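You operate a simulated robot arm through the tools that you are given. There is no shell and no other tool. Be economical: measure what you need, move in short steps, check, and stop when the job is done.

You run a simulated robot arm. Do the job below in one go: nothing can be reset, and whatever is moved stays where it is left.

## Task
Finish wiring the pump board and run the motor at HIGH.
Fine: The board on the blue stand. Red plug to CONTACT IN, yellow to COIL A, blue to MOTOR +, all three before the red rotary switch goes on. Green pump switch on, blue dial on its mark. The other two leads stay.
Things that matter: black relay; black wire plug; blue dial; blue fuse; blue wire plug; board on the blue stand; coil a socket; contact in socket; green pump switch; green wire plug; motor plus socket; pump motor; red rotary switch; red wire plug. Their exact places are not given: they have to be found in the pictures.

Only the result counts: the job must be done as asked and must still hold three seconds after the hand-in. Knocking over, shifting, dropping, spilling or breaking anything else fails it.

## Robot
A 7-joint arm with a two-finger gripper, on a carriage that runs on a rail from [-0.6, 168.3] to [0.3, -69.7] (x, y) and turns from -218 to 114 degrees about z. Base frame: it is fixed where the carriage stands at the start and does not move with it; the origin is on the floor, on the carriage's upright axis, x ahead of it, y to its left, z up. Readings come in cm, degrees, newtons and seconds.
Its first joint turns from -149.0 to 149.0 degrees. Places, roughly: black relay [100, -75, 100]; blue dial [90, -100, 90]; board on the blue stand [110, -60, 80]; coil a socket [80, -40, 90]; contact in socket [80, -50, 90]; green pump switch [80, -90, 90]; motor plus socket [80, -60, 90]; pump motor [100, -90, 110]; red rotary switch [90, -20, 90]. Payload 2.45 kg.
The TCP is the grasp point between the finger pads, 2.6 cm short of the fingertips. In the tool frame z runs along the fingers and y along their closing line. The gripper opens to 9.6 cm. The gripper's body begins 6.9 cm behind the TCP.
Orientation is told as [roll, pitch, yaw] about the base's x, y, z axes, in that order, counted from this pose: with the fingers straight down and closing along the base's y, the tool's x points along the base's -x, its y along +y and its z along -z.

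## Interface
- The arm moves only by the tool play_rows. Its arguments are lists of equal length, an entry for each row: "grip": the gripper command, from -1 (fully open) to 1 (shut), values between in proportion; "delta_pos": the shift along the tool's x, y, z in cm, a list of three; "turn": the turn, a rotation vector about the tool's x, y, z in degrees, a list of three. In form: {"grip": [grip, ...], "delta_pos": [[dx, dy, dz], ...], "turn": [[wx, wy, wz], ...]}. A call has 1 to 12 rows; each row shifts and turns the commanded pose from where the row before left it, along the tool's axes as they then stand. Rows are played at 5 a second. More than 5 cm and 8.6 degrees between two rows, or a gripper value outside its range, and nothing of the call is played. A pose out of reach is approached as far as the arm can. The call stops where the force on the tool passes 40 N (or 10 N more than at its start, if that is more) or the arm is blocked; 0.2 s more then pass. The fingers move at their own pace and stop on an object; they squeeze with about 25 N. The grip force told is the motor's: it shows also when the fingers shut on nothing. Time passes only in rows, and 0.2 s behind the last, so rows that do not move let the fingers close. The reply holds the time, the measured pose of the TCP, the force on the tool along the base axes, the opening and the grip force, in the units named above and with some noise, with the torque about the TCP (base axes, N m) and any sound that the robot's microphone picked up, and new pictures: "show" is both (left out), scene, wrist or none.
- Cameras (640 x 400 px; columns grow to the right, rows downward): "scene" is now at [2.42, 11.86, 165.84]; the picture's right is [-0.61, -0.79, 0.00], its down [-0.48, 0.37, -0.79] and it looks along [0.63, -0.48, -0.61] (base axes); focal length 278 px, centre (320, 200). "wrist" rides on the gripper at [8.2, 0.3, -9.8] in the tool frame; the picture's right is [-0.04, 1.00, 0.00], its down [-0.73, -0.03, -0.68] and it looks along [-0.68, -0.03, 0.73] (tool axes); focal length 256 px, centre (320, 200).
- slide_trunk(by): slides the trunk up (or, below 0, down) by that many cm; the arm and the scene camera ride with it, the base frame stays. It gives what a move gives, with no picture.
- steer(legs): drives the robot by 1 to 6 legs, each [ahead, left, turn to the left] in cm, cm and degrees, along the robot's own axes; the way and the turn of a leg run together, so that a leg with both is an arc; at most 150 cm and 180 degrees a leg. The arm and the cameras ride along, it lands a little off, and it stops where it bumps. It keeps to its track: a leg is cut to what the track allows. It gives what a move gives, and a new picture of the scene camera.
- aim_head(pan, tilt): turns the head with the scene camera to pan (to the left, within 155 degrees either way) and tilt (down, from -29 to 69), counted from straight ahead of the robot. It gives what a move gives, and a new picture of the scene camera.
- pixel_to_xyz(camera, pixels): for up to 12 pixels [column, row] of the newest picture of that camera ("zoom" is the newest enlarged one), the place [x, y, z] in the base frame of the surface seen there, good to about 0.3 cm. The clock stands still meanwhile.
- enlarge(camera, box): a new picture of the part [left, top, right, bottom] of that camera's present view, enlarged. The clock stands still meanwhile.
- sign_off(): hands the job in; it is judged then, once.

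Work in short steps. Measure before you move; look again where a grasp or a placing could have gone wrong, and mend it. You have 80 turns and 260 pictures in all, those below and enlarged ones among them. Open the gripper and draw the arm clear of the work before you hand the job in, unless the task says otherwise; then end with one line.

The tools are called after "Request:" by a JSON object that holds its "method" and its "body". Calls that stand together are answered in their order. play_rows: Moves the arm, as the interface text tells. Its arguments: {"type":"object","properties":{"grip":{"type":"array"},"delta_pos":{"type":"array"},"turn":{"type":"array"},"show":{"type":"string","enum":["both","scene","wrist","none"]}},"required":["grip","delta_pos","turn"]} The other tools are called the same way: slide_trunk (by) slides the trunk up or down; steer (legs) drives the base; aim_head (pan, tilt) turns the head that bears the scene camera; pixel_to_xyz (camera, pixels) gives the place of the surface under pixels of a picture; enlarge (camera, box) takes an enlarged picture of a part of a camera's view; sign_off () hands the job in.

At the start:

```text
time: 0.0
tool_pos: [47.55, -52.49, 117.73]
orientation: [0.1, -0.1, 0.0]
force: [-0.6, 0.5, 0.0]
moment: [0.05, -0.03, 0.01]
finger_gap: 9.57
grip_force: 0.0
trunk travel left (down, up): [-65.0, 6.0]
robot x, y, heading: [-0.29, -0.04, 0.0]
head pan, tilt: [-37.5, 37.6]
```

scene: 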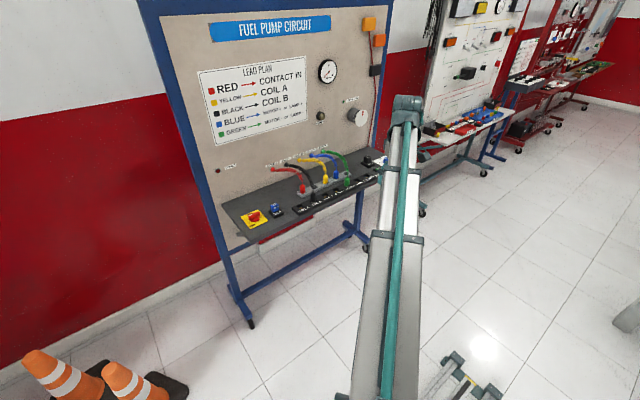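
wrist: 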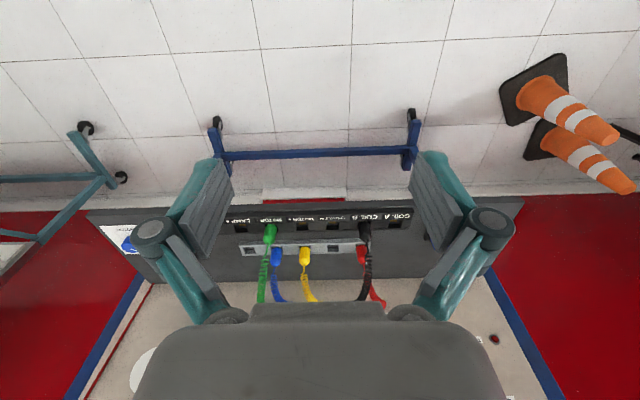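

The scene shows the board with a shelf at about (300,190); I enlarge it to read the parts.

Request:
{"method": "enlarge", "body": {"camera": "scene", "box": [220, 130, 400, 242]}}

Request:
{"method": "enlarge", "body": {"camera": "scene", "box": [190, 10, 400, 141]}}

Request:
{"method": "enlarge", "body": {"camera": "wrist", "box": [220, 190, 430, 321]}}

```text
3.56 times, centred on (310, 186) of scene
```

zoom: 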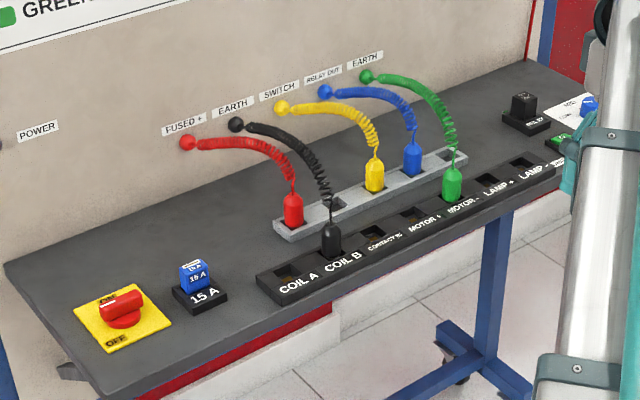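

```text
3.05 times, centred on (295, 76) of scene
```

zoom: 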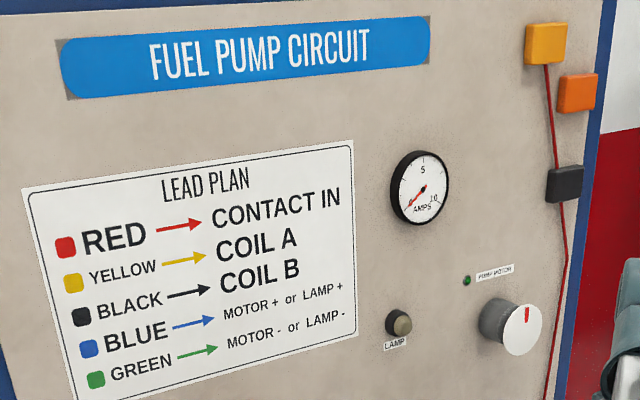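

```text
3.05 times, centred on (325, 256) of wrist
```

zoom: 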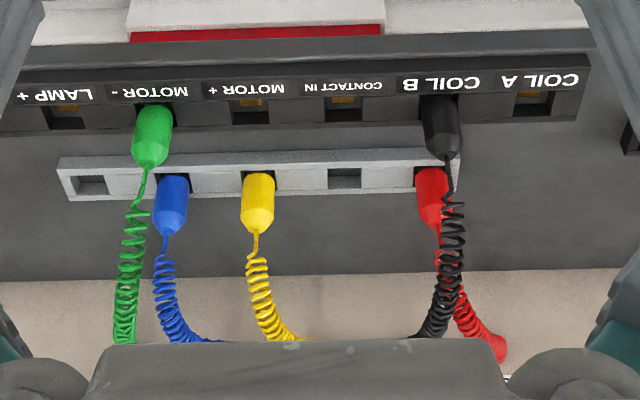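

The wrist zoom shows all sockets and plugs. I measure the plugs, sockets and rail pieces.

Request:
{"method": "pixel_to_xyz", "body": {"camera": "zoom", "pixels": [[432, 172], [260, 178], [173, 180], [440, 102], [152, 110], [537, 95], [344, 102], [250, 103], [537, 110], [300, 230], [345, 160], [520, 122]]}}

Request:
{"method": "aim_head", "body": {"pan": -50, "tilt": 40}}

```text
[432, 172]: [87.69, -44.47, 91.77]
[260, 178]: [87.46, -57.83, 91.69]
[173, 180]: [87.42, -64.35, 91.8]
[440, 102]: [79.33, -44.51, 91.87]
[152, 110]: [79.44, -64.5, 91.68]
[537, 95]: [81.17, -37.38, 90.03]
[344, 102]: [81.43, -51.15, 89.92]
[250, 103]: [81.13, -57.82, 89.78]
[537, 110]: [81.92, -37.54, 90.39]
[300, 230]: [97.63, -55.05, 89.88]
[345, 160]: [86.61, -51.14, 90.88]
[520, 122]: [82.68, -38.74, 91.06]
```

```text
time: 0.8
tool_pos: [47.54, -52.58, 117.72]
orientation: [0.0, 0.0, 0.0]
force: [-0.3, 0.5, -0.7]
moment: [-0.01, 0.03, 0.0]
finger_gap: 9.6
grip_force: 0.0
trunk travel left (down, up): [-65.0, 6.0]
robot x, y, heading: [-0.42, -0.1, -0.1]
head pan, tilt: [-50.0, 40.0]
```

scene: 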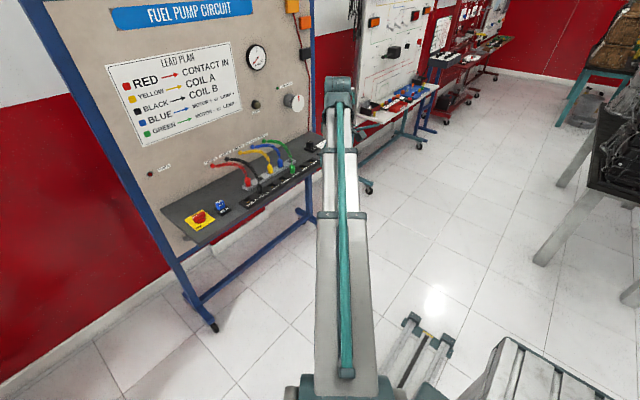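

I drive the carriage right along the rail by 48 cm so that all the sockets are within reach.

Request:
{"method": "steer", "body": {"legs": [[0, -48, 0]]}}

Request:
{"method": "aim_head", "body": {"pan": 15, "tilt": 45}}

```text
time: 3.6
tool_pos: [47.82, -100.32, 117.77]
orientation: [0.0, 0.0, 0.0]
force: [-1.3, -0.6, -0.6]
moment: [0.03, -0.02, 0.02]
finger_gap: 9.6
grip_force: 0.0
trunk travel left (down, up): [-65.0, 6.0]
robot x, y, heading: [0.47, -47.71, 0.1]
head pan, tilt: [-50.0, 40.0]
```

scene: 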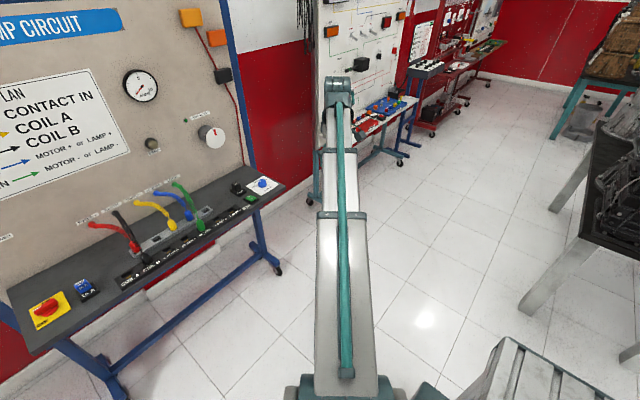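

```text
time: 5.0
tool_pos: [47.89, -100.3, 117.8]
orientation: [0.0, 0.0, -0.1]
force: [0.2, 0.2, -0.6]
moment: [0.0, 0.01, -0.01]
finger_gap: 9.6
grip_force: 0.1
trunk travel left (down, up): [-65.0, 6.0]
robot x, y, heading: [0.72, -47.79, -0.0]
head pan, tilt: [15.0, 45.0]
```

scene: 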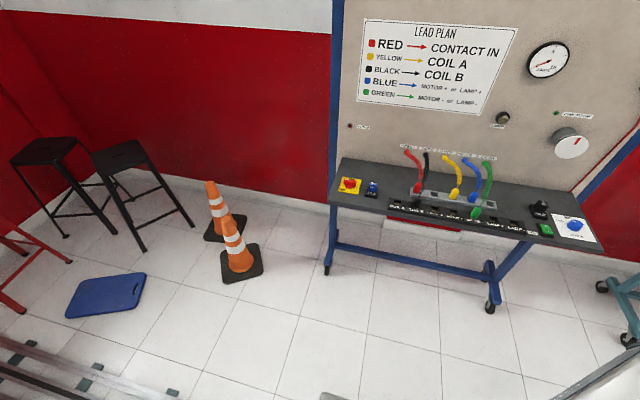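

The shelf is at right; I aim straight at it and enlarge.

Request:
{"method": "aim_head", "body": {"pan": -5, "tilt": 45}}

Request:
{"method": "enlarge", "body": {"camera": "scene", "box": [200, 130, 340, 218]}}

Request:
{"method": "enlarge", "body": {"camera": "scene", "box": [330, 130, 470, 218]}}

```text
time: 5.8
tool_pos: [47.84, -100.31, 117.78]
orientation: [0.0, 0.0, 0.0]
force: [-0.2, 0.6, -0.4]
moment: [-0.01, 0.01, 0.02]
finger_gap: 9.62
grip_force: 0.1
trunk travel left (down, up): [-65.0, 6.0]
robot x, y, heading: [0.41, -47.63, 0.1]
head pan, tilt: [-5.0, 45.0]
```

scene: 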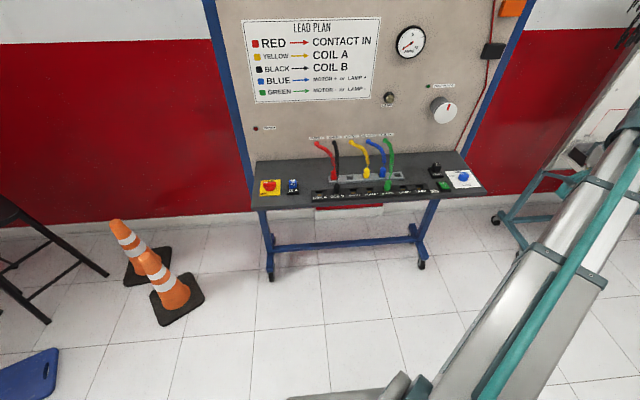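

```text
4.55 times, centred on (270, 174) of scene
```

zoom: 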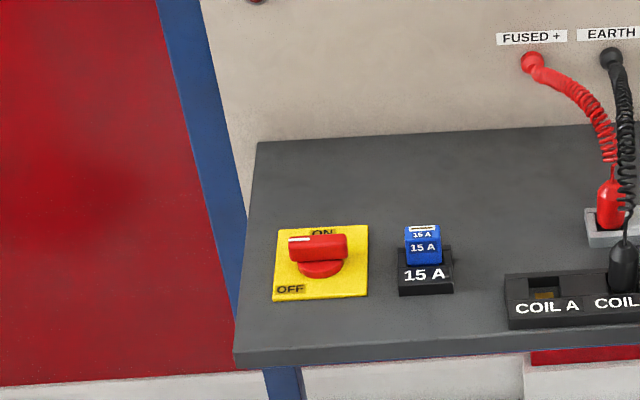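

```text
4.55 times, centred on (400, 174) of scene
```

zoom: 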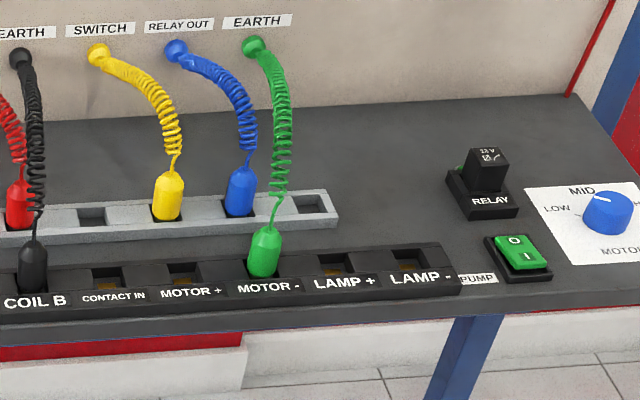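

Everything is legible. I measure plugs, socket bar, pump switch and dial.

Request:
{"method": "pixel_to_xyz", "body": {"camera": "zoom", "pixels": [[168, 178], [168, 206], [240, 175], [238, 210], [264, 235], [33, 250], [108, 275], [182, 270], [519, 242], [524, 257], [606, 212], [598, 197]]}}

Request:
{"method": "enlarge", "body": {"camera": "scene", "box": [430, 155, 494, 195]}}

Request:
{"method": "enlarge", "body": {"camera": "scene", "box": [306, 160, 402, 220]}}

```text
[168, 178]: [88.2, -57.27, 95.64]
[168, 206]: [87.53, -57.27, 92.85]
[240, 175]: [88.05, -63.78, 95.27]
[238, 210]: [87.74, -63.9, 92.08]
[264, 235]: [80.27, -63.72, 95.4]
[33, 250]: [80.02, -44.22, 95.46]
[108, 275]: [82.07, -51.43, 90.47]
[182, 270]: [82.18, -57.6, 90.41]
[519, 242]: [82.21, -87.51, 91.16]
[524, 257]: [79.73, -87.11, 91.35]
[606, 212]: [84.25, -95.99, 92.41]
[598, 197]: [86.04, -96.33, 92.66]
```

```text
10.00 times, centred on (462, 175) of scene
```

zoom: 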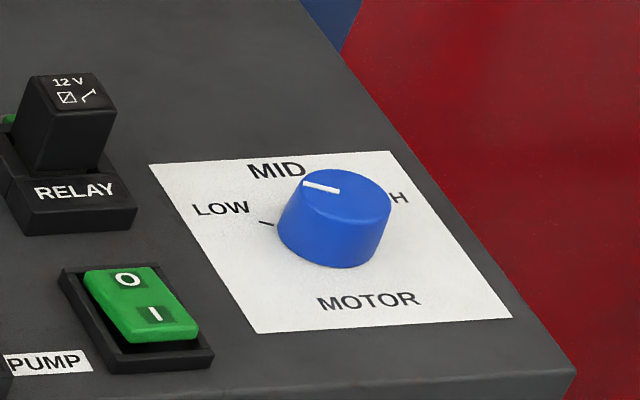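

```text
6.67 times, centred on (354, 190) of scene
```

zoom: 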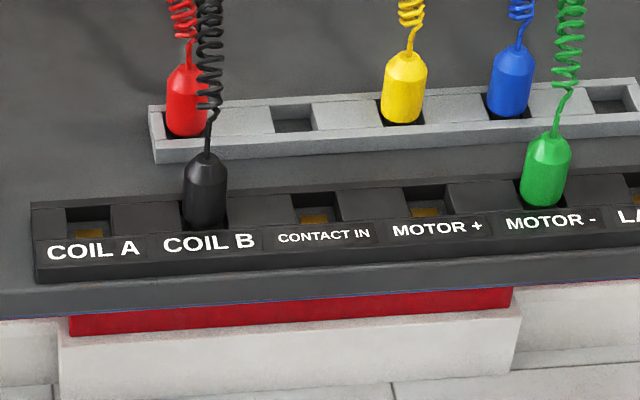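

I measure the red and yellow plug tops, socket hole edges and bar tops.

Request:
{"method": "pixel_to_xyz", "body": {"camera": "zoom", "pixels": [[405, 55], [404, 108], [386, 80], [422, 80], [186, 70], [514, 50], [368, 203], [315, 196], [315, 222], [293, 213], [337, 213], [250, 205]]}}

```text
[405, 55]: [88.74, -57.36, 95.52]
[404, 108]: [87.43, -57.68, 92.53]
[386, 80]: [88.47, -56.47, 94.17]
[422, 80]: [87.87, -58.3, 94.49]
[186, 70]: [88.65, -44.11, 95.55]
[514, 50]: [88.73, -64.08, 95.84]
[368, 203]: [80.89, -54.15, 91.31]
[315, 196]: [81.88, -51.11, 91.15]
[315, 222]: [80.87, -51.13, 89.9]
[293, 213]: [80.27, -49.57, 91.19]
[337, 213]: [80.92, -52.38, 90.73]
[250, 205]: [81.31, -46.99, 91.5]
```

I move the arm over the socket bars at safe height to see them with the wrist camera.

Request:
{"method": "play_rows", "body": {"grip": [-1, -1, -1, -1, -1, -1, -1, -1, -1, -1, -1, -1], "delta_pos": [[-2.5, 4.2, 0], [-2.5, 4.2, 0], [-2.5, 4.2, 0], [-2.5, 4.2, 0], [-2.5, 4.2, 0], [-2.5, 4.2, 0], [-2.5, 4.2, 0], [-2.5, 4.2, 0], [-2.5, 4.2, 0], [-2.5, 4.2, 0], [-2.5, 4.2, 0], [0, 0, 0]], "turn": [[0, 0, 0], [0, 0, 0], [0, 0, 0], [0, 0, 0], [0, 0, 0], [0, 0, 0], [0, 0, 0], [0, 0, 0], [0, 0, 0], [0, 0, 0], [0, 0, 0], [0, 0, 0]]}}

```text
time: 8.4
tool_pos: [75.3, -54.07, 117.89]
orientation: [0.0, 0.0, 0.0]
force: [0.8, -0.5, -0.7]
moment: [0.01, 0.05, 0.03]
finger_gap: 9.59
grip_force: 0.1
trunk travel left (down, up): [-65.0, 6.0]
robot x, y, heading: [-0.13, -47.81, 0.1]
head pan, tilt: [-5.0, 45.0]
```

scene: 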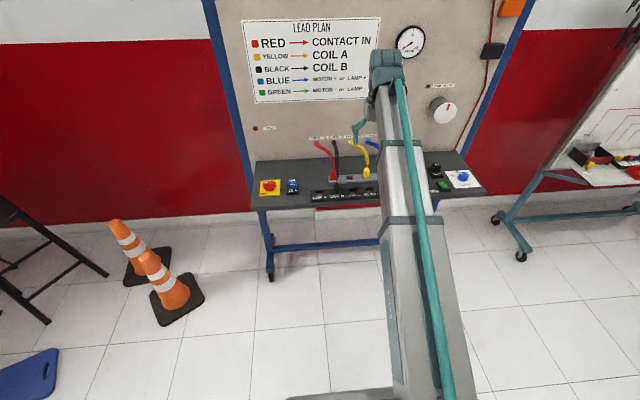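
wrist: 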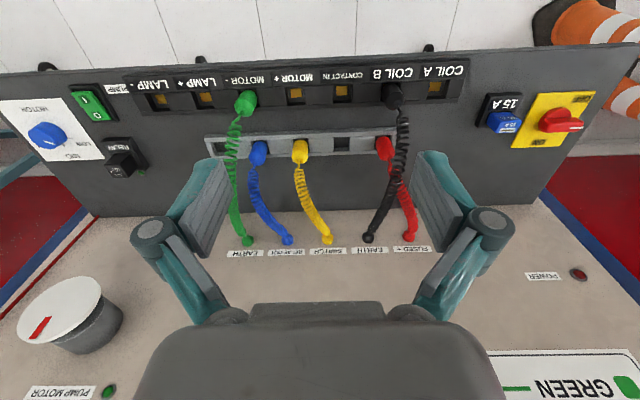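

Good overview: dial at (48,135), pump switch (93,105), plugs in the middle. I zoom on the plugs and on the dial.

Request:
{"method": "enlarge", "body": {"camera": "wrist", "box": [0, 80, 144, 170]}}

Request:
{"method": "enlarge", "body": {"camera": "wrist", "box": [220, 60, 476, 220]}}

```text
4.44 times, centred on (72, 125) of wrist
```

zoom: 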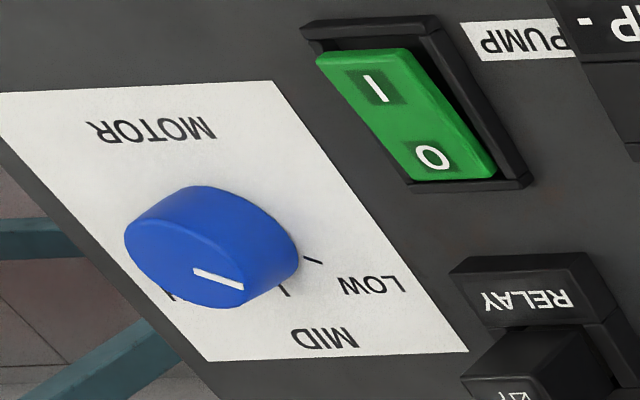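

```text
2.50 times, centred on (348, 140) of wrist
```

zoom: 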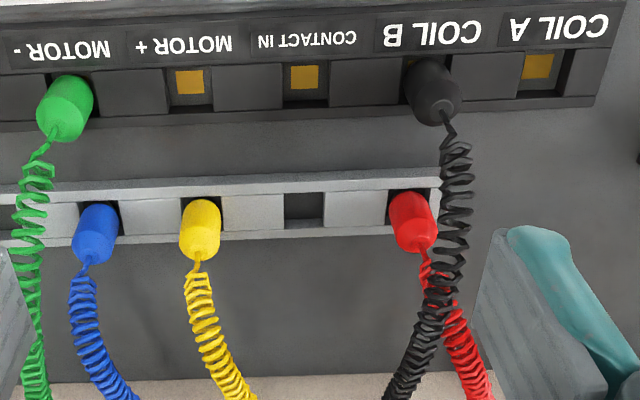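

I measure plug tips and the outlines of the socket holes, and leads.

Request:
{"method": "pixel_to_xyz", "body": {"camera": "zoom", "pixels": [[198, 245], [95, 247], [420, 240], [440, 110], [304, 102], [286, 100], [326, 100], [304, 63], [305, 200], [305, 228], [445, 260], [450, 190]]}}

```text
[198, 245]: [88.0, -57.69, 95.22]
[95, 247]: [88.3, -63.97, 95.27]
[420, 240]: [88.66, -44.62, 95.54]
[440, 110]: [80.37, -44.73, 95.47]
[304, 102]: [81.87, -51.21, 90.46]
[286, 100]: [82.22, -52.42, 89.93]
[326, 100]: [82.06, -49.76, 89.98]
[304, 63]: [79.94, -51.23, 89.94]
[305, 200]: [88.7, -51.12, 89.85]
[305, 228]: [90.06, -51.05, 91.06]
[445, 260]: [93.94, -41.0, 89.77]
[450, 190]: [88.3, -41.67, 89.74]
```

Rows are at x≈80.6 (front) and 88.65 (back), pitch 6.67 in y. I hover over the red plug (88.65,-44.45) with fingers at about 5 cm.

Request:
{"method": "play_rows", "body": {"grip": [-0.04, -0.04, -0.04, -0.04, -0.04, -0.04], "delta_pos": [[-2.67, 1.924, 2.38], [-2.67, 1.924, 2.38], [-2.67, 1.924, 2.38], [-2.67, 1.924, 2.38], [-2.67, 1.924, 2.38], [0, 0, 0]], "turn": [[0, 0, 0], [0, 0, 0], [0, 0, 0], [0, 0, 0], [0, 0, 0], [0, 0, 0]]}}

```text
time: 9.8
tool_pos: [88.61, -44.63, 105.94]
orientation: [0.0, 0.0, 0.0]
force: [0.9, 0.2, 0.1]
moment: [0.01, -0.02, -0.02]
finger_gap: 5.0
grip_force: 0.0
trunk travel left (down, up): [-65.0, 6.0]
robot x, y, heading: [0.32, -47.49, 0.0]
head pan, tilt: [-5.0, 45.0]
```

scene: 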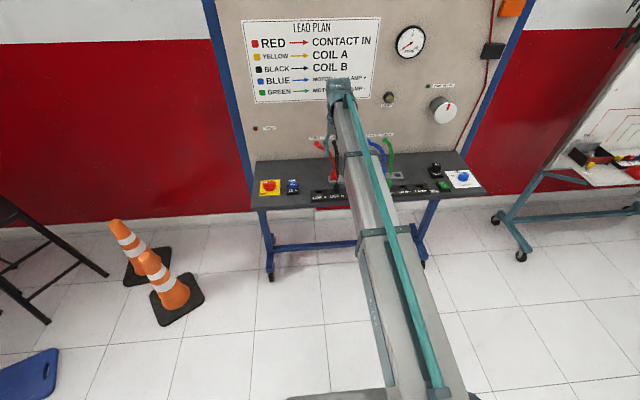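
wrist: 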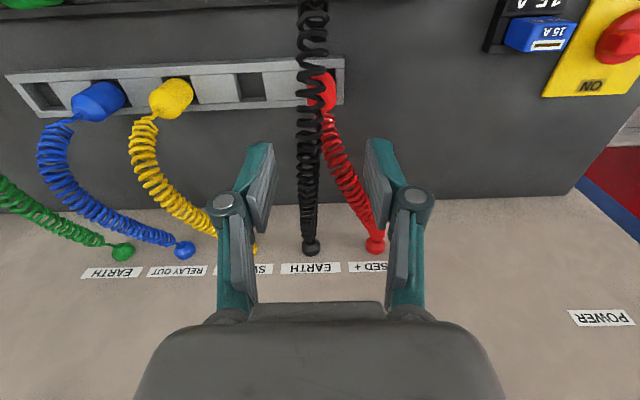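

Aligned with the red plug at (325,90). I descend in slow rows to z≈94.5 without closing.

Request:
{"method": "play_rows", "body": {"grip": [-0.04, -0.04, -0.04, -0.04, -0.04], "delta_pos": [[0, 0.1, 3], [0, 0, 3], [0, 0, 3], [0, 0, 2.4], [0, 0, 0]], "turn": [[0, 0, 0], [0, 0, 0], [0, 0, 0], [0, 0, 0], [0, 0, 0]]}}

Request:
{"method": "enlarge", "body": {"camera": "wrist", "box": [200, 40, 456, 200]}}

```text
time: 11.0
tool_pos: [88.65, -44.49, 94.52]
orientation: [0.0, 0.0, 0.0]
force: [-0.6, 0.4, -0.3]
moment: [0.02, -0.04, 0.03]
finger_gap: 5.0
grip_force: 0.0
trunk travel left (down, up): [-65.0, 6.0]
robot x, y, heading: [0.05, -48.02, 0.0]
head pan, tilt: [-5.0, 45.0]
```

scene: 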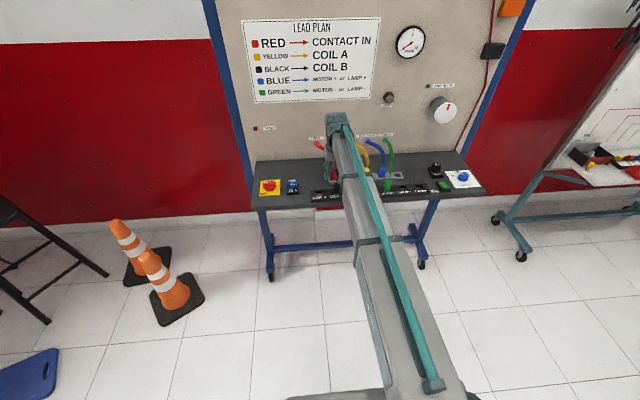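
wrist: 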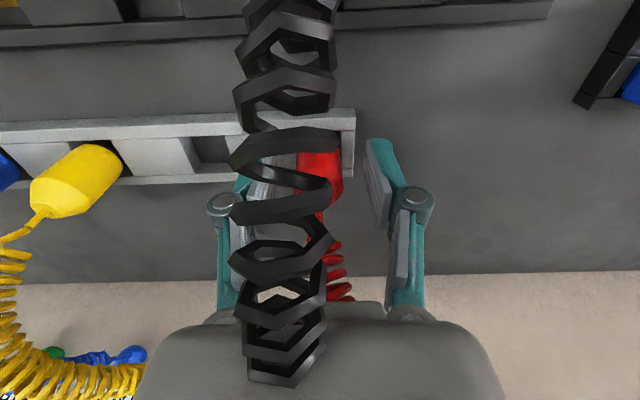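

```text
2.50 times, centred on (328, 120) of wrist
```

zoom: 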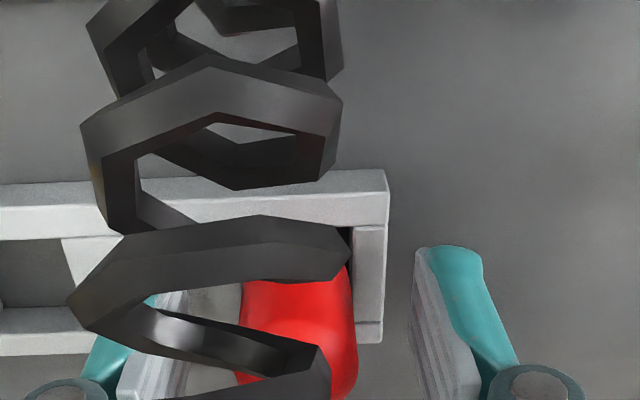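

The lead passes through the gripper with no force (visual only); the red plug sits between the fingers. I close.

Request:
{"method": "play_rows", "body": {"grip": [1, 1, 1, 1, 1], "delta_pos": [[0, 0, 0], [0, 0, 0], [0, 0, 0], [0, 0, 0], [0, 0, 0]], "turn": [[0, 0, 0], [0, 0, 0], [0, 0, 0], [0, 0, 0], [0, 0, 0]], "show": "none"}}

Request:
{"method": "play_rows", "body": {"grip": [1, 1, 1, 1, 1], "delta_pos": [[0, 0, -1], [0, 0, -1.5], [0, 0, -2], [0, 0, -2.5], [0, 0, 0]], "turn": [[0, 0, 0], [0, 0, 0], [0, 0, 0], [0, 0, 0], [0, 0, 0]]}}

```text
time: 12.2
tool_pos: [88.63, -44.36, 94.49]
orientation: [0.0, 0.0, 0.0]
force: [0.6, 1.4, 0.2]
moment: [0.02, 0.0, -0.06]
finger_gap: 2.34
grip_force: 25.1
trunk travel left (down, up): [-65.0, 6.0]
robot x, y, heading: [0.23, -47.78, 0.2]
head pan, tilt: [-5.0, 45.0]
```

```text
time: 13.4
tool_pos: [88.67, -44.42, 101.49]
orientation: [-0.1, 0.0, 0.0]
force: [-0.5, -0.9, -0.9]
moment: [-0.02, 0.01, 0.02]
finger_gap: 2.34
grip_force: 24.7
trunk travel left (down, up): [-65.0, 6.0]
robot x, y, heading: [0.27, -48.28, 0.0]
head pan, tilt: [-5.0, 45.0]
```

scene: 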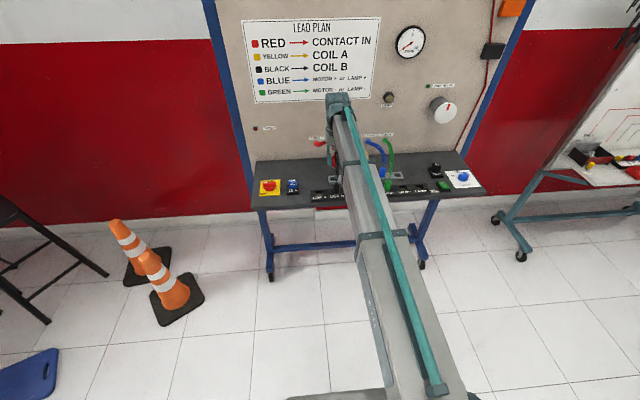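
wrist: 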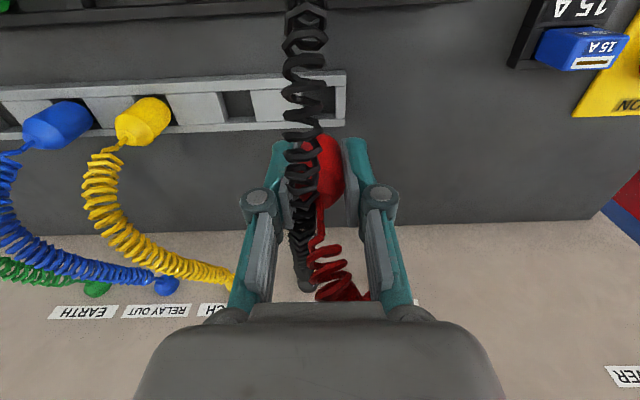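

Red is lifted clear. I shift -6.67 in y, then -8.05 in x to stand above CONTACT IN, and check.

Request:
{"method": "play_rows", "body": {"grip": [1, 1, 1, 1, 1], "delta_pos": [[0, -3.35, -0.5], [0, -3.36, -0.5], [4.0, 0, 0], [4.05, 0, 0], [0, 0, 0]], "turn": [[0, 0, 0], [0, 0, 0], [0, 0, 0], [0, 0, 0], [0, 0, 0]]}}

Request:
{"method": "enlarge", "body": {"camera": "wrist", "box": [200, 40, 456, 200]}}

```text
time: 14.6
tool_pos: [80.53, -51.06, 102.53]
orientation: [0.0, 0.0, 0.0]
force: [-0.3, 0.8, 0.0]
moment: [-0.03, -0.01, -0.04]
finger_gap: 2.36
grip_force: 25.2
trunk travel left (down, up): [-65.0, 6.0]
robot x, y, heading: [-0.32, -47.89, -0.2]
head pan, tilt: [-5.0, 45.0]
```

scene: 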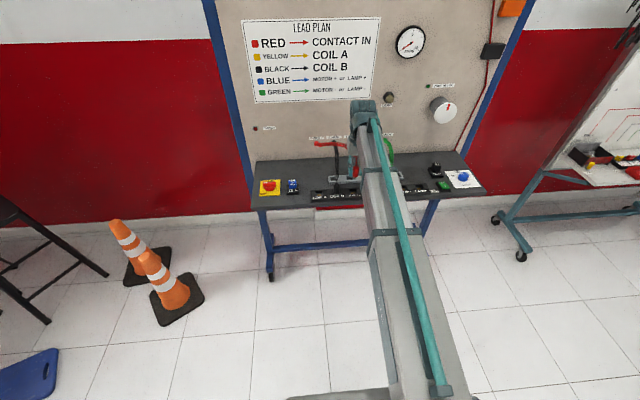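
wrist: 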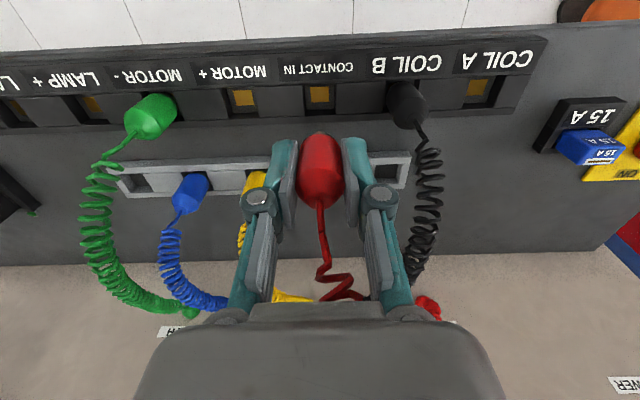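

```text
2.50 times, centred on (328, 120) of wrist
```

zoom: 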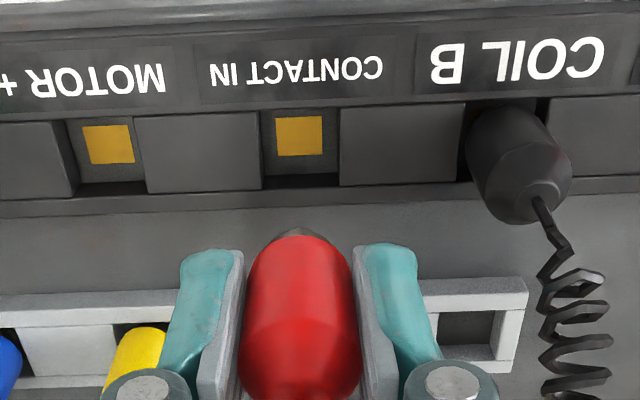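

Aligned above the CONTACT IN hole. I lower slowly to the original grip height (94.5).

Request:
{"method": "play_rows", "body": {"grip": [1, 1, 1, 1, 1, 1, 1, 1], "delta_pos": [[0, 0, 2], [0, 0, 2], [0, 0, 1], [0, 0, 1], [0, 0, 0.8], [0, 0, 0.7], [0, 0, 0.5], [0, 0, 0]], "turn": [[0, 0, 0], [0, 0, 0], [0, 0, 0], [0, 0, 0], [0, 0, 0], [0, 0, 0], [0, 0, 0], [0, 0, 0]], "show": "wrist"}}

```text
time: 16.4
tool_pos: [80.66, -51.11, 94.48]
orientation: [-0.1, -0.2, 0.0]
force: [1.7, 0.3, 7.4]
moment: [0.01, -0.1, -0.01]
finger_gap: 2.35
grip_force: 25.0
trunk travel left (down, up): [-65.0, 6.0]
robot x, y, heading: [0.06, -47.96, -0.1]
head pan, tilt: [-5.0, 45.0]
```

wrist: 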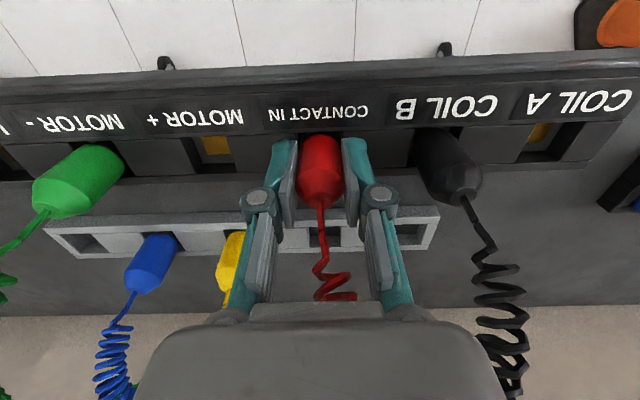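

It is in the hole with 7 N on it; I press a little more to ensure it seats.

Request:
{"method": "play_rows", "body": {"grip": [1, 1, 1], "delta_pos": [[0, 0, 0.25], [0, 0, 0.25], [0, 0, 0]], "turn": [[0, 0, 0], [0, 0, 0], [0, 0, 0]], "show": "wrist"}}

```text
time: 17.2
tool_pos: [80.55, -51.19, 94.05]
orientation: [0.1, 0.0, 0.0]
force: [1.9, -1.0, 21.0]
moment: [-0.02, -0.12, 0.01]
finger_gap: 2.35
grip_force: 25.3
trunk travel left (down, up): [-65.0, 6.0]
robot x, y, heading: [-0.03, -47.68, -0.0]
head pan, tilt: [-5.0, 45.0]
```

wrist: 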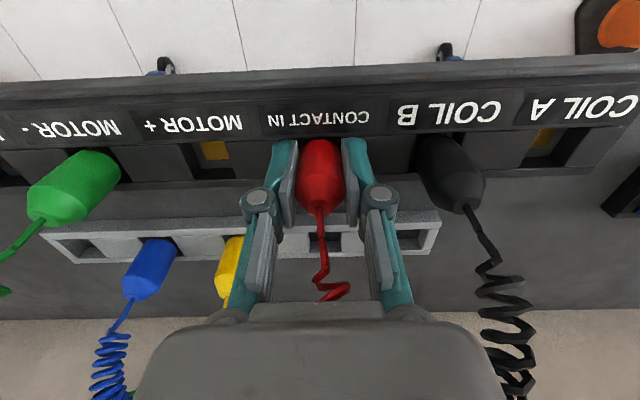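

Stiff stop at 21 N. I release, raise, and compare the plug's height with the black one.

Request:
{"method": "play_rows", "body": {"grip": [-0.04, -0.04, -0.04, -0.04, -0.04, -0.04, -0.04], "delta_pos": [[0, 0, -0.3], [0, 0, 0], [0, 0, 0], [0, 0, -3], [0, 0, -4], [0, 0, -4], [0, 0, 0]], "turn": [[0, 0, 0], [0, 0, 0], [0, 0, 0], [0, 0, 0], [0, 0, 0], [0, 0, 0], [0, 0, 0]], "show": "wrist"}}

Request:
{"method": "enlarge", "body": {"camera": "wrist", "box": [200, 0, 456, 160]}}

```text
time: 18.8
tool_pos: [80.55, -51.16, 105.3]
orientation: [0.0, 0.1, 0.0]
force: [0.2, -0.6, 0.3]
moment: [0.0, 0.0, -0.03]
finger_gap: 4.99
grip_force: 0.0
trunk travel left (down, up): [-65.0, 6.0]
robot x, y, heading: [0.16, -47.36, 0.3]
head pan, tilt: [-5.0, 45.0]
```

wrist: 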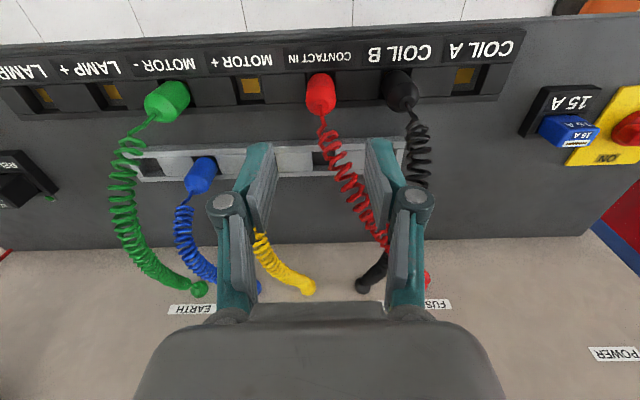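

```text
2.50 times, centred on (328, 80) of wrist
```

zoom: 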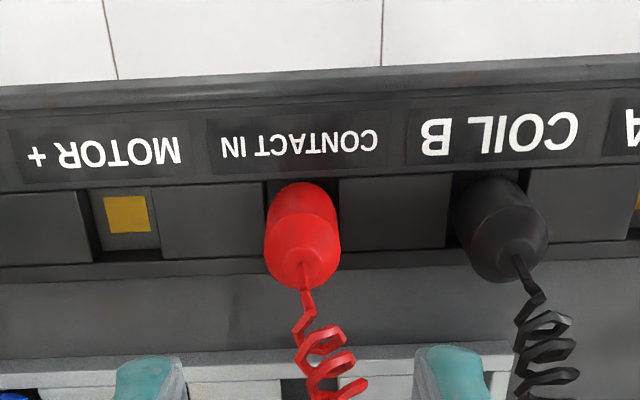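

Red stands upright in CONTACT IN; I compare tip heights.

Request:
{"method": "pixel_to_xyz", "body": {"camera": "zoom", "pixels": [[303, 255], [300, 265], [514, 250], [512, 240], [303, 210], [500, 205]]}}

```text
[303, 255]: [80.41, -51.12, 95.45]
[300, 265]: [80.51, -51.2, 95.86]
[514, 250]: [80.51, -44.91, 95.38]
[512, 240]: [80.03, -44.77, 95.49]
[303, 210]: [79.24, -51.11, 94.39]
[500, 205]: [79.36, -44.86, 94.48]
```

Heights match; red is seated. Next yellow: hover over (88.65,-57.75) and look.

Request:
{"method": "play_rows", "body": {"grip": [-0.04, -0.04, -0.04, -0.04], "delta_pos": [[-4.05, -2.3, 0], [-4.05, -2.3, 0], [0, -1.95, 0], [0, 0, 0]], "turn": [[0, 0, 0], [0, 0, 0], [0, 0, 0], [0, 0, 0]], "show": "wrist"}}

```text
time: 19.8
tool_pos: [88.62, -57.68, 105.28]
orientation: [-0.2, 0.0, 0.0]
force: [0.9, -0.3, 0.6]
moment: [-0.01, 0.01, 0.02]
finger_gap: 4.97
grip_force: 0.1
trunk travel left (down, up): [-65.0, 6.0]
robot x, y, heading: [-0.03, -47.65, 0.2]
head pan, tilt: [-5.0, 45.0]
```

wrist: 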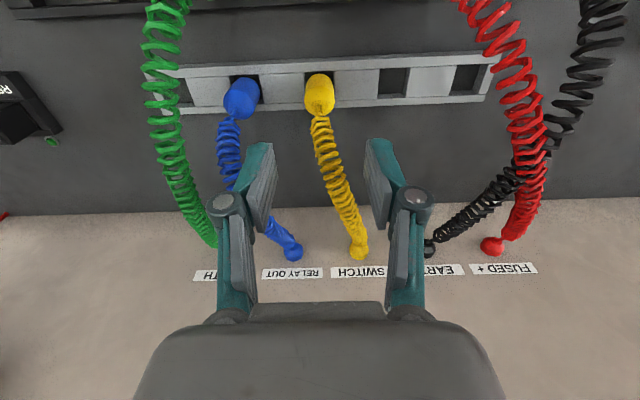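

Yellow is centred. I descend 10.8, close, and lift 8.

Request:
{"method": "play_rows", "body": {"grip": [-0.04, -0.04, -0.04, -0.04, -0.04, 1, 1, 1, 1, 1], "delta_pos": [[0, 0, 3.5], [0, 0, 3.5], [0, 0, 2.5], [0, 0, 1.3], [0, 0, 0], [0, 0, 0], [0, 0, 0], [0, 0, 0], [0, 0, 0], [0, 0, 0]], "turn": [[0, 0, 0], [0, 0, 0], [0, 0, 0], [0, 0, 0], [0, 0, 0], [0, 0, 0], [0, 0, 0], [0, 0, 0], [0, 0, 0], [0, 0, 0]], "show": "wrist"}}

Request:
{"method": "play_rows", "body": {"grip": [1, 1, 1, 1, 1, 1], "delta_pos": [[0, 0, -1], [0, 0, -2], [0, 0, -2], [0, 0, -3], [0, 0, -2], [0, 0, 0]], "turn": [[0, 0, 0], [0, 0, 0], [0, 0, 0], [0, 0, 0], [0, 0, 0], [0, 0, 0]], "show": "wrist"}}

```text
time: 22.0
tool_pos: [88.69, -57.77, 94.5]
orientation: [0.0, -0.1, 0.0]
force: [-0.2, 0.3, 1.0]
moment: [0.0, -0.03, 0.02]
finger_gap: 2.35
grip_force: 25.1
trunk travel left (down, up): [-65.0, 6.0]
robot x, y, heading: [0.1, -47.9, -0.2]
head pan, tilt: [-5.0, 45.0]
```

wrist: 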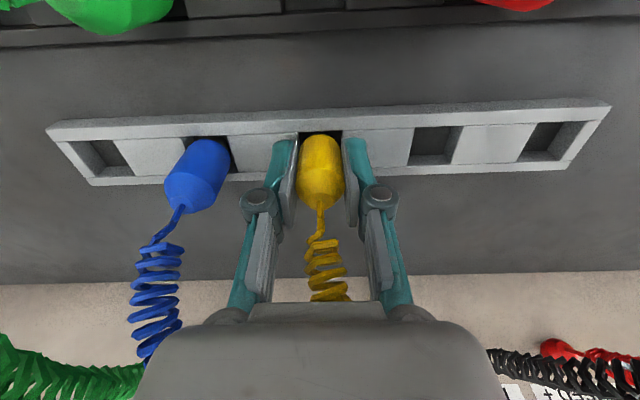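

```text
time: 23.4
tool_pos: [88.86, -57.55, 104.55]
orientation: [0.0, 0.1, 0.0]
force: [0.4, -0.2, -0.5]
moment: [-0.01, 0.03, -0.01]
finger_gap: 2.35
grip_force: 25.3
trunk travel left (down, up): [-65.0, 6.0]
robot x, y, heading: [0.41, -47.94, -0.1]
head pan, tilt: [-5.0, 45.0]
```

wrist: 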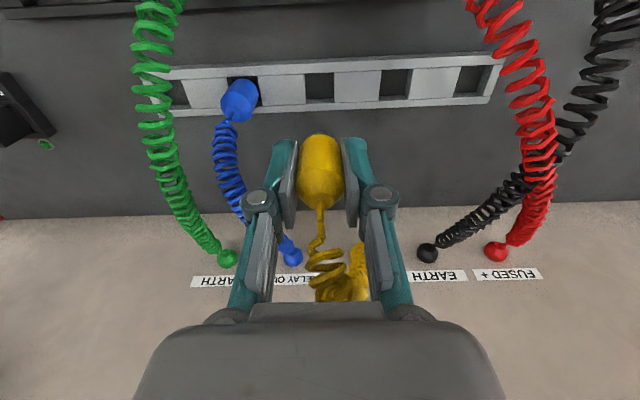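

Lifted. I travel +20 in y along the back row, then -8.05 in x to COIL A.

Request:
{"method": "play_rows", "body": {"grip": [1, 1, 1, 1, 1, 1, 1, 1], "delta_pos": [[0, 4, 0], [0, 4, 0], [0, 4, 0], [0, 4, 0], [0, 4, 0], [4, 0, 0], [4.05, 0, 0], [0, 0, 0]], "turn": [[0, 0, 0], [0, 0, 0], [0, 0, 0], [0, 0, 0], [0, 0, 0], [0, 0, 0], [0, 0, 0], [0, 0, 0]], "show": "wrist"}}

Request:
{"method": "enlarge", "body": {"camera": "wrist", "box": [200, 40, 456, 200]}}

```text
time: 25.2
tool_pos: [80.69, -37.65, 104.39]
orientation: [0.1, -0.1, -0.1]
force: [-0.5, -0.2, -0.1]
moment: [0.01, -0.02, 0.0]
finger_gap: 2.36
grip_force: 25.0
trunk travel left (down, up): [-65.0, 6.0]
robot x, y, heading: [0.45, -48.27, 0.0]
head pan, tilt: [-5.0, 45.0]
```

wrist: 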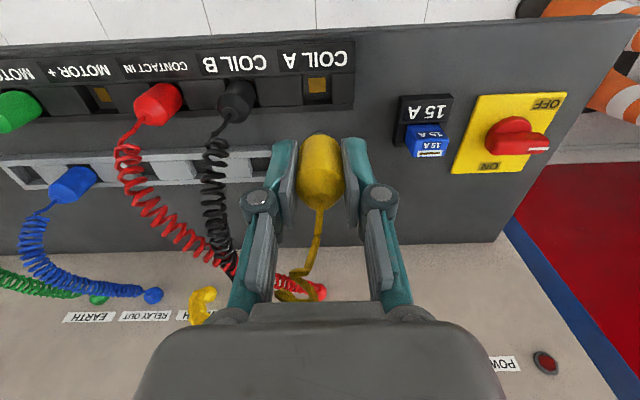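

```text
2.50 times, centred on (328, 120) of wrist
```

zoom: 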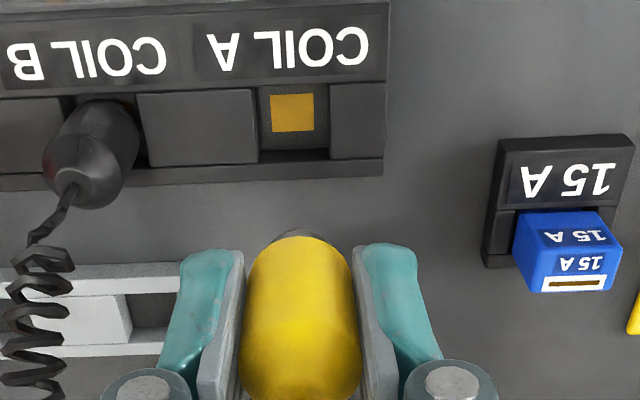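

I measure the COIL A hole edges to verify y.

Request:
{"method": "pixel_to_xyz", "body": {"camera": "zoom", "pixels": [[254, 120], [334, 120], [294, 154], [256, 140], [333, 140], [292, 112]]}}

```text
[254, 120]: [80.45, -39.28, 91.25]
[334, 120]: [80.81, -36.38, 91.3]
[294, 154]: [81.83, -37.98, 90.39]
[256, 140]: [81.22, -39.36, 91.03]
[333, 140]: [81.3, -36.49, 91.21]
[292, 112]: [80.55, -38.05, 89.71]
```

Hole centre y≈-37.9; I shift -0.15 and lower to 94.4.

Request:
{"method": "play_rows", "body": {"grip": [1, 1, 1, 1, 1, 1, 1, 1, 1], "delta_pos": [[0, -0.15, 2], [0, 0, 2], [0, 0, 2], [0, 0, 1], [0, 0, 1], [0, 0, 0.8], [0, 0, 0.7], [0, 0, 0.6], [0, 0, 0]], "turn": [[0, 0, 0], [0, 0, 0], [0, 0, 0], [0, 0, 0], [0, 0, 0], [0, 0, 0], [0, 0, 0], [0, 0, 0], [0, 0, 0]], "show": "wrist"}}

```text
time: 27.2
tool_pos: [80.66, -37.87, 94.48]
orientation: [0.0, -0.1, 0.0]
force: [1.7, 0.2, 12.5]
moment: [0.05, -0.06, -0.02]
finger_gap: 2.35
grip_force: 25.0
trunk travel left (down, up): [-65.0, 6.0]
robot x, y, heading: [0.12, -47.92, 0.0]
head pan, tilt: [-5.0, 45.0]
```

wrist: 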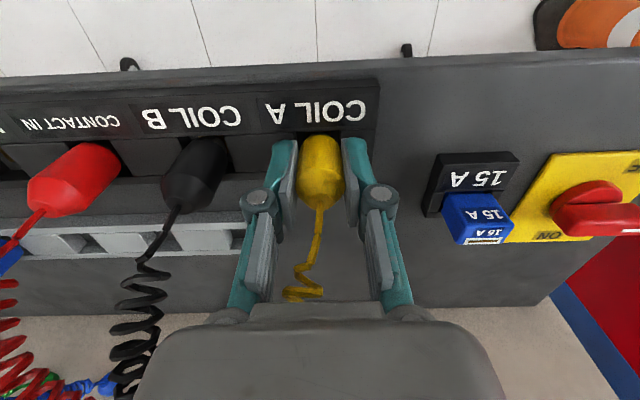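

Seated with 12 N. I press 0.2 more, release and rise.

Request:
{"method": "play_rows", "body": {"grip": [1, 1, -0.04, -0.04, -0.04, -0.04, -0.04, -0.04, -0.04], "delta_pos": [[0, 0, 0.25], [0, 0, 0], [0, 0, -0.3], [0, 0, 0], [0, 0, 0], [0, 0, -3], [0, 0, -4], [0, 0, -4], [0, 0, 0]], "turn": [[0, 0, 0], [0, 0, 0], [0, 0, 0], [0, 0, 0], [0, 0, 0], [0, 0, 0], [0, 0, 0], [0, 0, 0], [0, 0, 0]], "show": "wrist"}}

Request:
{"method": "pixel_to_xyz", "body": {"camera": "wrist", "pixels": [[321, 104], [320, 108], [320, 85]]}}

```text
time: 29.2
tool_pos: [80.63, -37.82, 105.54]
orientation: [0.0, 0.0, 0.0]
force: [0.2, -0.7, 0.8]
moment: [0.01, 0.0, 0.0]
finger_gap: 5.01
grip_force: 0.0
trunk travel left (down, up): [-65.0, 6.0]
robot x, y, heading: [0.25, -47.75, 0.1]
head pan, tilt: [-5.0, 45.0]
```

wrist: 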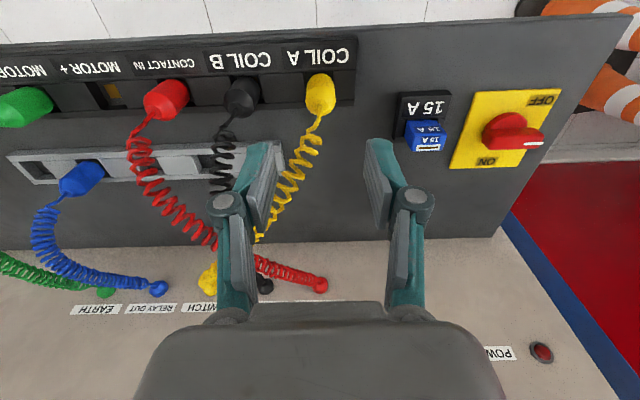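

```text
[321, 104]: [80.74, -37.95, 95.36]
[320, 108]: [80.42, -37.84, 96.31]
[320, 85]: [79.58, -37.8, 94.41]
```

Yellow seated. While here I zoom on the rotary switch, then move over the blue plug at (88.65,-64.35).

Request:
{"method": "enlarge", "body": {"camera": "wrist", "box": [430, 70, 590, 170]}}

Request:
{"method": "pixel_to_xyz", "body": {"camera": "zoom", "pixels": [[260, 265], [440, 270], [360, 270], [270, 230], [400, 230], [340, 180], [200, 300], [330, 215], [235, 255], [120, 220]]}}

Request:
{"method": "play_rows", "body": {"grip": [-0.04, -0.04, -0.04, -0.04, -0.04, -0.04, -0.04, -0.04], "delta_pos": [[-4, 0, 0], [-4.03, 0, 0], [0, -4.95, 0], [0, -4.95, 0], [0, -4.95, 0], [0, -4.95, 0], [0, -4.95, 0], [0, -1.8, 0]], "turn": [[0, 0, 0], [0, 0, 0], [0, 0, 0], [0, 0, 0], [0, 0, 0], [0, 0, 0], [0, 0, 0], [0, 0, 0]], "show": "wrist"}}

```text
4.00 times, centred on (510, 120) of wrist
```

zoom: 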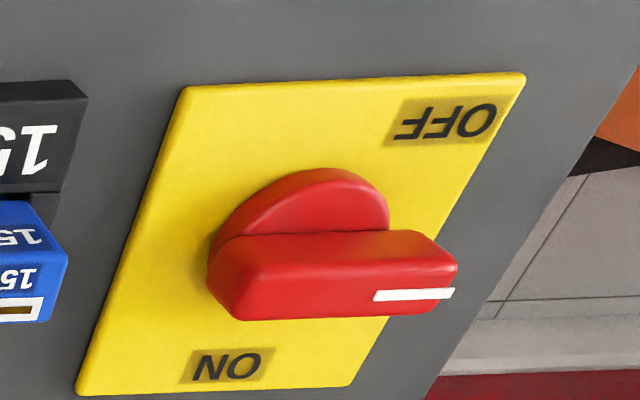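

```text
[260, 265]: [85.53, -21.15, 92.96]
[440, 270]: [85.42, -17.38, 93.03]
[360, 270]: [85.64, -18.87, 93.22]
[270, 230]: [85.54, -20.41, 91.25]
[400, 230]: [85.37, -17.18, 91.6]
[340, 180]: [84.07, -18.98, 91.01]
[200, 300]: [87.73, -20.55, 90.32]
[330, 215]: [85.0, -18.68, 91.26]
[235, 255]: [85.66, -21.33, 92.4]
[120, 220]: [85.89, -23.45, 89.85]
```

```text
time: 31.0
tool_pos: [88.75, -64.48, 105.51]
orientation: [0.0, 0.1, 0.1]
force: [-0.1, -0.1, 0.5]
moment: [-0.02, -0.02, 0.02]
finger_gap: 4.99
grip_force: 0.1
trunk travel left (down, up): [-65.0, 6.0]
robot x, y, heading: [0.29, -47.79, 0.1]
head pan, tilt: [-5.0, 45.0]
```

wrist: 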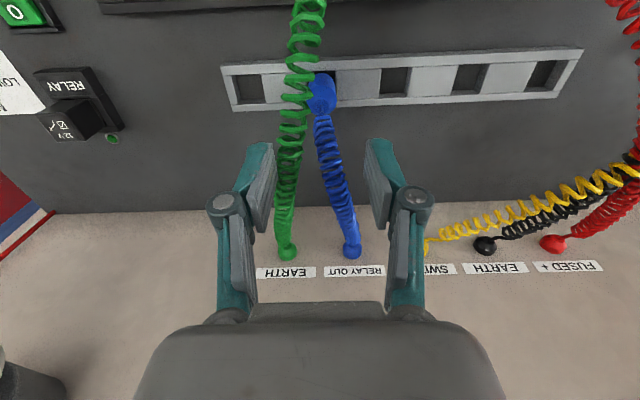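

Blue is centred at (322,95). Descend 11, close, lift 10.

Request:
{"method": "play_rows", "body": {"grip": [-0.04, -0.04, -0.04, -0.04, -0.04, 1, 1, 1, 1, 1], "delta_pos": [[0, 0.07, 3.5], [0, 0, 3.5], [0, 0, 2.5], [0, 0, 1.5], [0, 0, 0], [0, 0, 0], [0, 0, 0], [0, 0, 0], [0, 0, 0], [0, 0, 0]], "turn": [[0, 0, 0], [0, 0, 0], [0, 0, 0], [0, 0, 0], [0, 0, 0], [0, 0, 0], [0, 0, 0], [0, 0, 0], [0, 0, 0], [0, 0, 0]], "show": "wrist"}}

Request:
{"method": "play_rows", "body": {"grip": [1, 1, 1, 1, 1, 1, 1, 1, 1, 1], "delta_pos": [[0, 0, -1], [0, 0, -2], [0, 0, -2], [0, 0, -3], [0, 0, -2], [0, 3.35, 0], [0, 3.32, 0], [4, 0, 0], [4.05, 0, 0], [0, 0, 0]], "turn": [[0, 0, 0], [0, 0, 0], [0, 0, 0], [0, 0, 0], [0, 0, 0], [0, 0, 0], [0, 0, 0], [0, 0, 0], [0, 0, 0], [0, 0, 0]], "show": "wrist"}}

Request:
{"method": "enlarge", "body": {"camera": "wrist", "box": [200, 40, 456, 200]}}

```text
time: 33.2
tool_pos: [88.73, -64.31, 94.42]
orientation: [0.1, 0.1, 0.0]
force: [0.0, 0.3, 0.9]
moment: [0.0, 0.01, -0.01]
finger_gap: 2.34
grip_force: 25.2
trunk travel left (down, up): [-65.0, 6.0]
robot x, y, heading: [0.34, -47.78, -0.3]
head pan, tilt: [-5.0, 45.0]
```

wrist: 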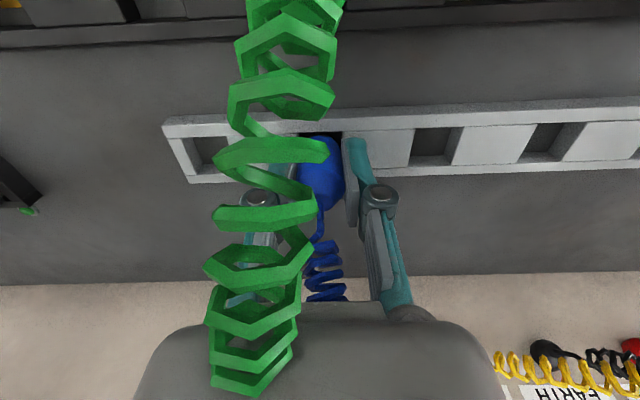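

```text
time: 35.4
tool_pos: [80.75, -57.67, 104.47]
orientation: [0.0, 0.0, 0.0]
force: [1.2, -0.4, -1.1]
moment: [-0.01, -0.01, -0.03]
finger_gap: 2.37
grip_force: 24.7
trunk travel left (down, up): [-65.0, 6.0]
robot x, y, heading: [0.32, -47.86, -0.2]
head pan, tilt: [-5.0, 45.0]
```

wrist: 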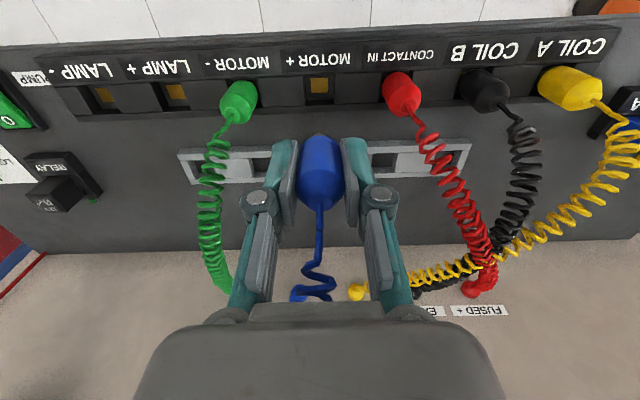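

```text
2.50 times, centred on (328, 120) of wrist
```

zoom: 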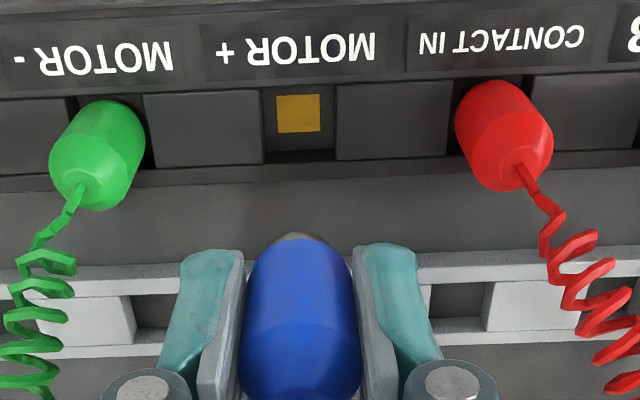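

Blue stands over MOTOR + (hole centre at zoom col 298, plug 298). I lower.

Request:
{"method": "play_rows", "body": {"grip": [1, 1, 1, 1, 1, 1, 1, 1, 1], "delta_pos": [[0.08, -0.05, 2], [0, 0, 2], [0, 0, 2], [0, 0, 1], [0, 0, 1], [0, 0, 0.8], [0, 0, 0.7], [0, 0, 0.7], [0, 0, 0]], "turn": [[0, 0, 0], [0, 0, 0], [0, 0, 0], [0, 0, 0], [0, 0, 0], [0, 0, 0], [0, 0, 0], [0, 0, 0], [0, 0, 0]], "show": "wrist"}}

```text
time: 37.4
tool_pos: [80.5, -57.76, 94.32]
orientation: [0.0, -0.2, 0.1]
force: [2.8, 0.0, 16.0]
moment: [-0.02, -0.12, -0.01]
finger_gap: 2.34
grip_force: 25.1
trunk travel left (down, up): [-65.0, 6.0]
robot x, y, heading: [0.14, -48.0, -0.2]
head pan, tilt: [-5.0, 45.0]
```

wrist: 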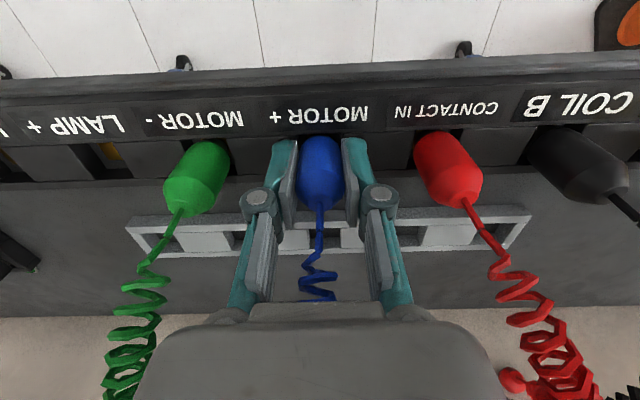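

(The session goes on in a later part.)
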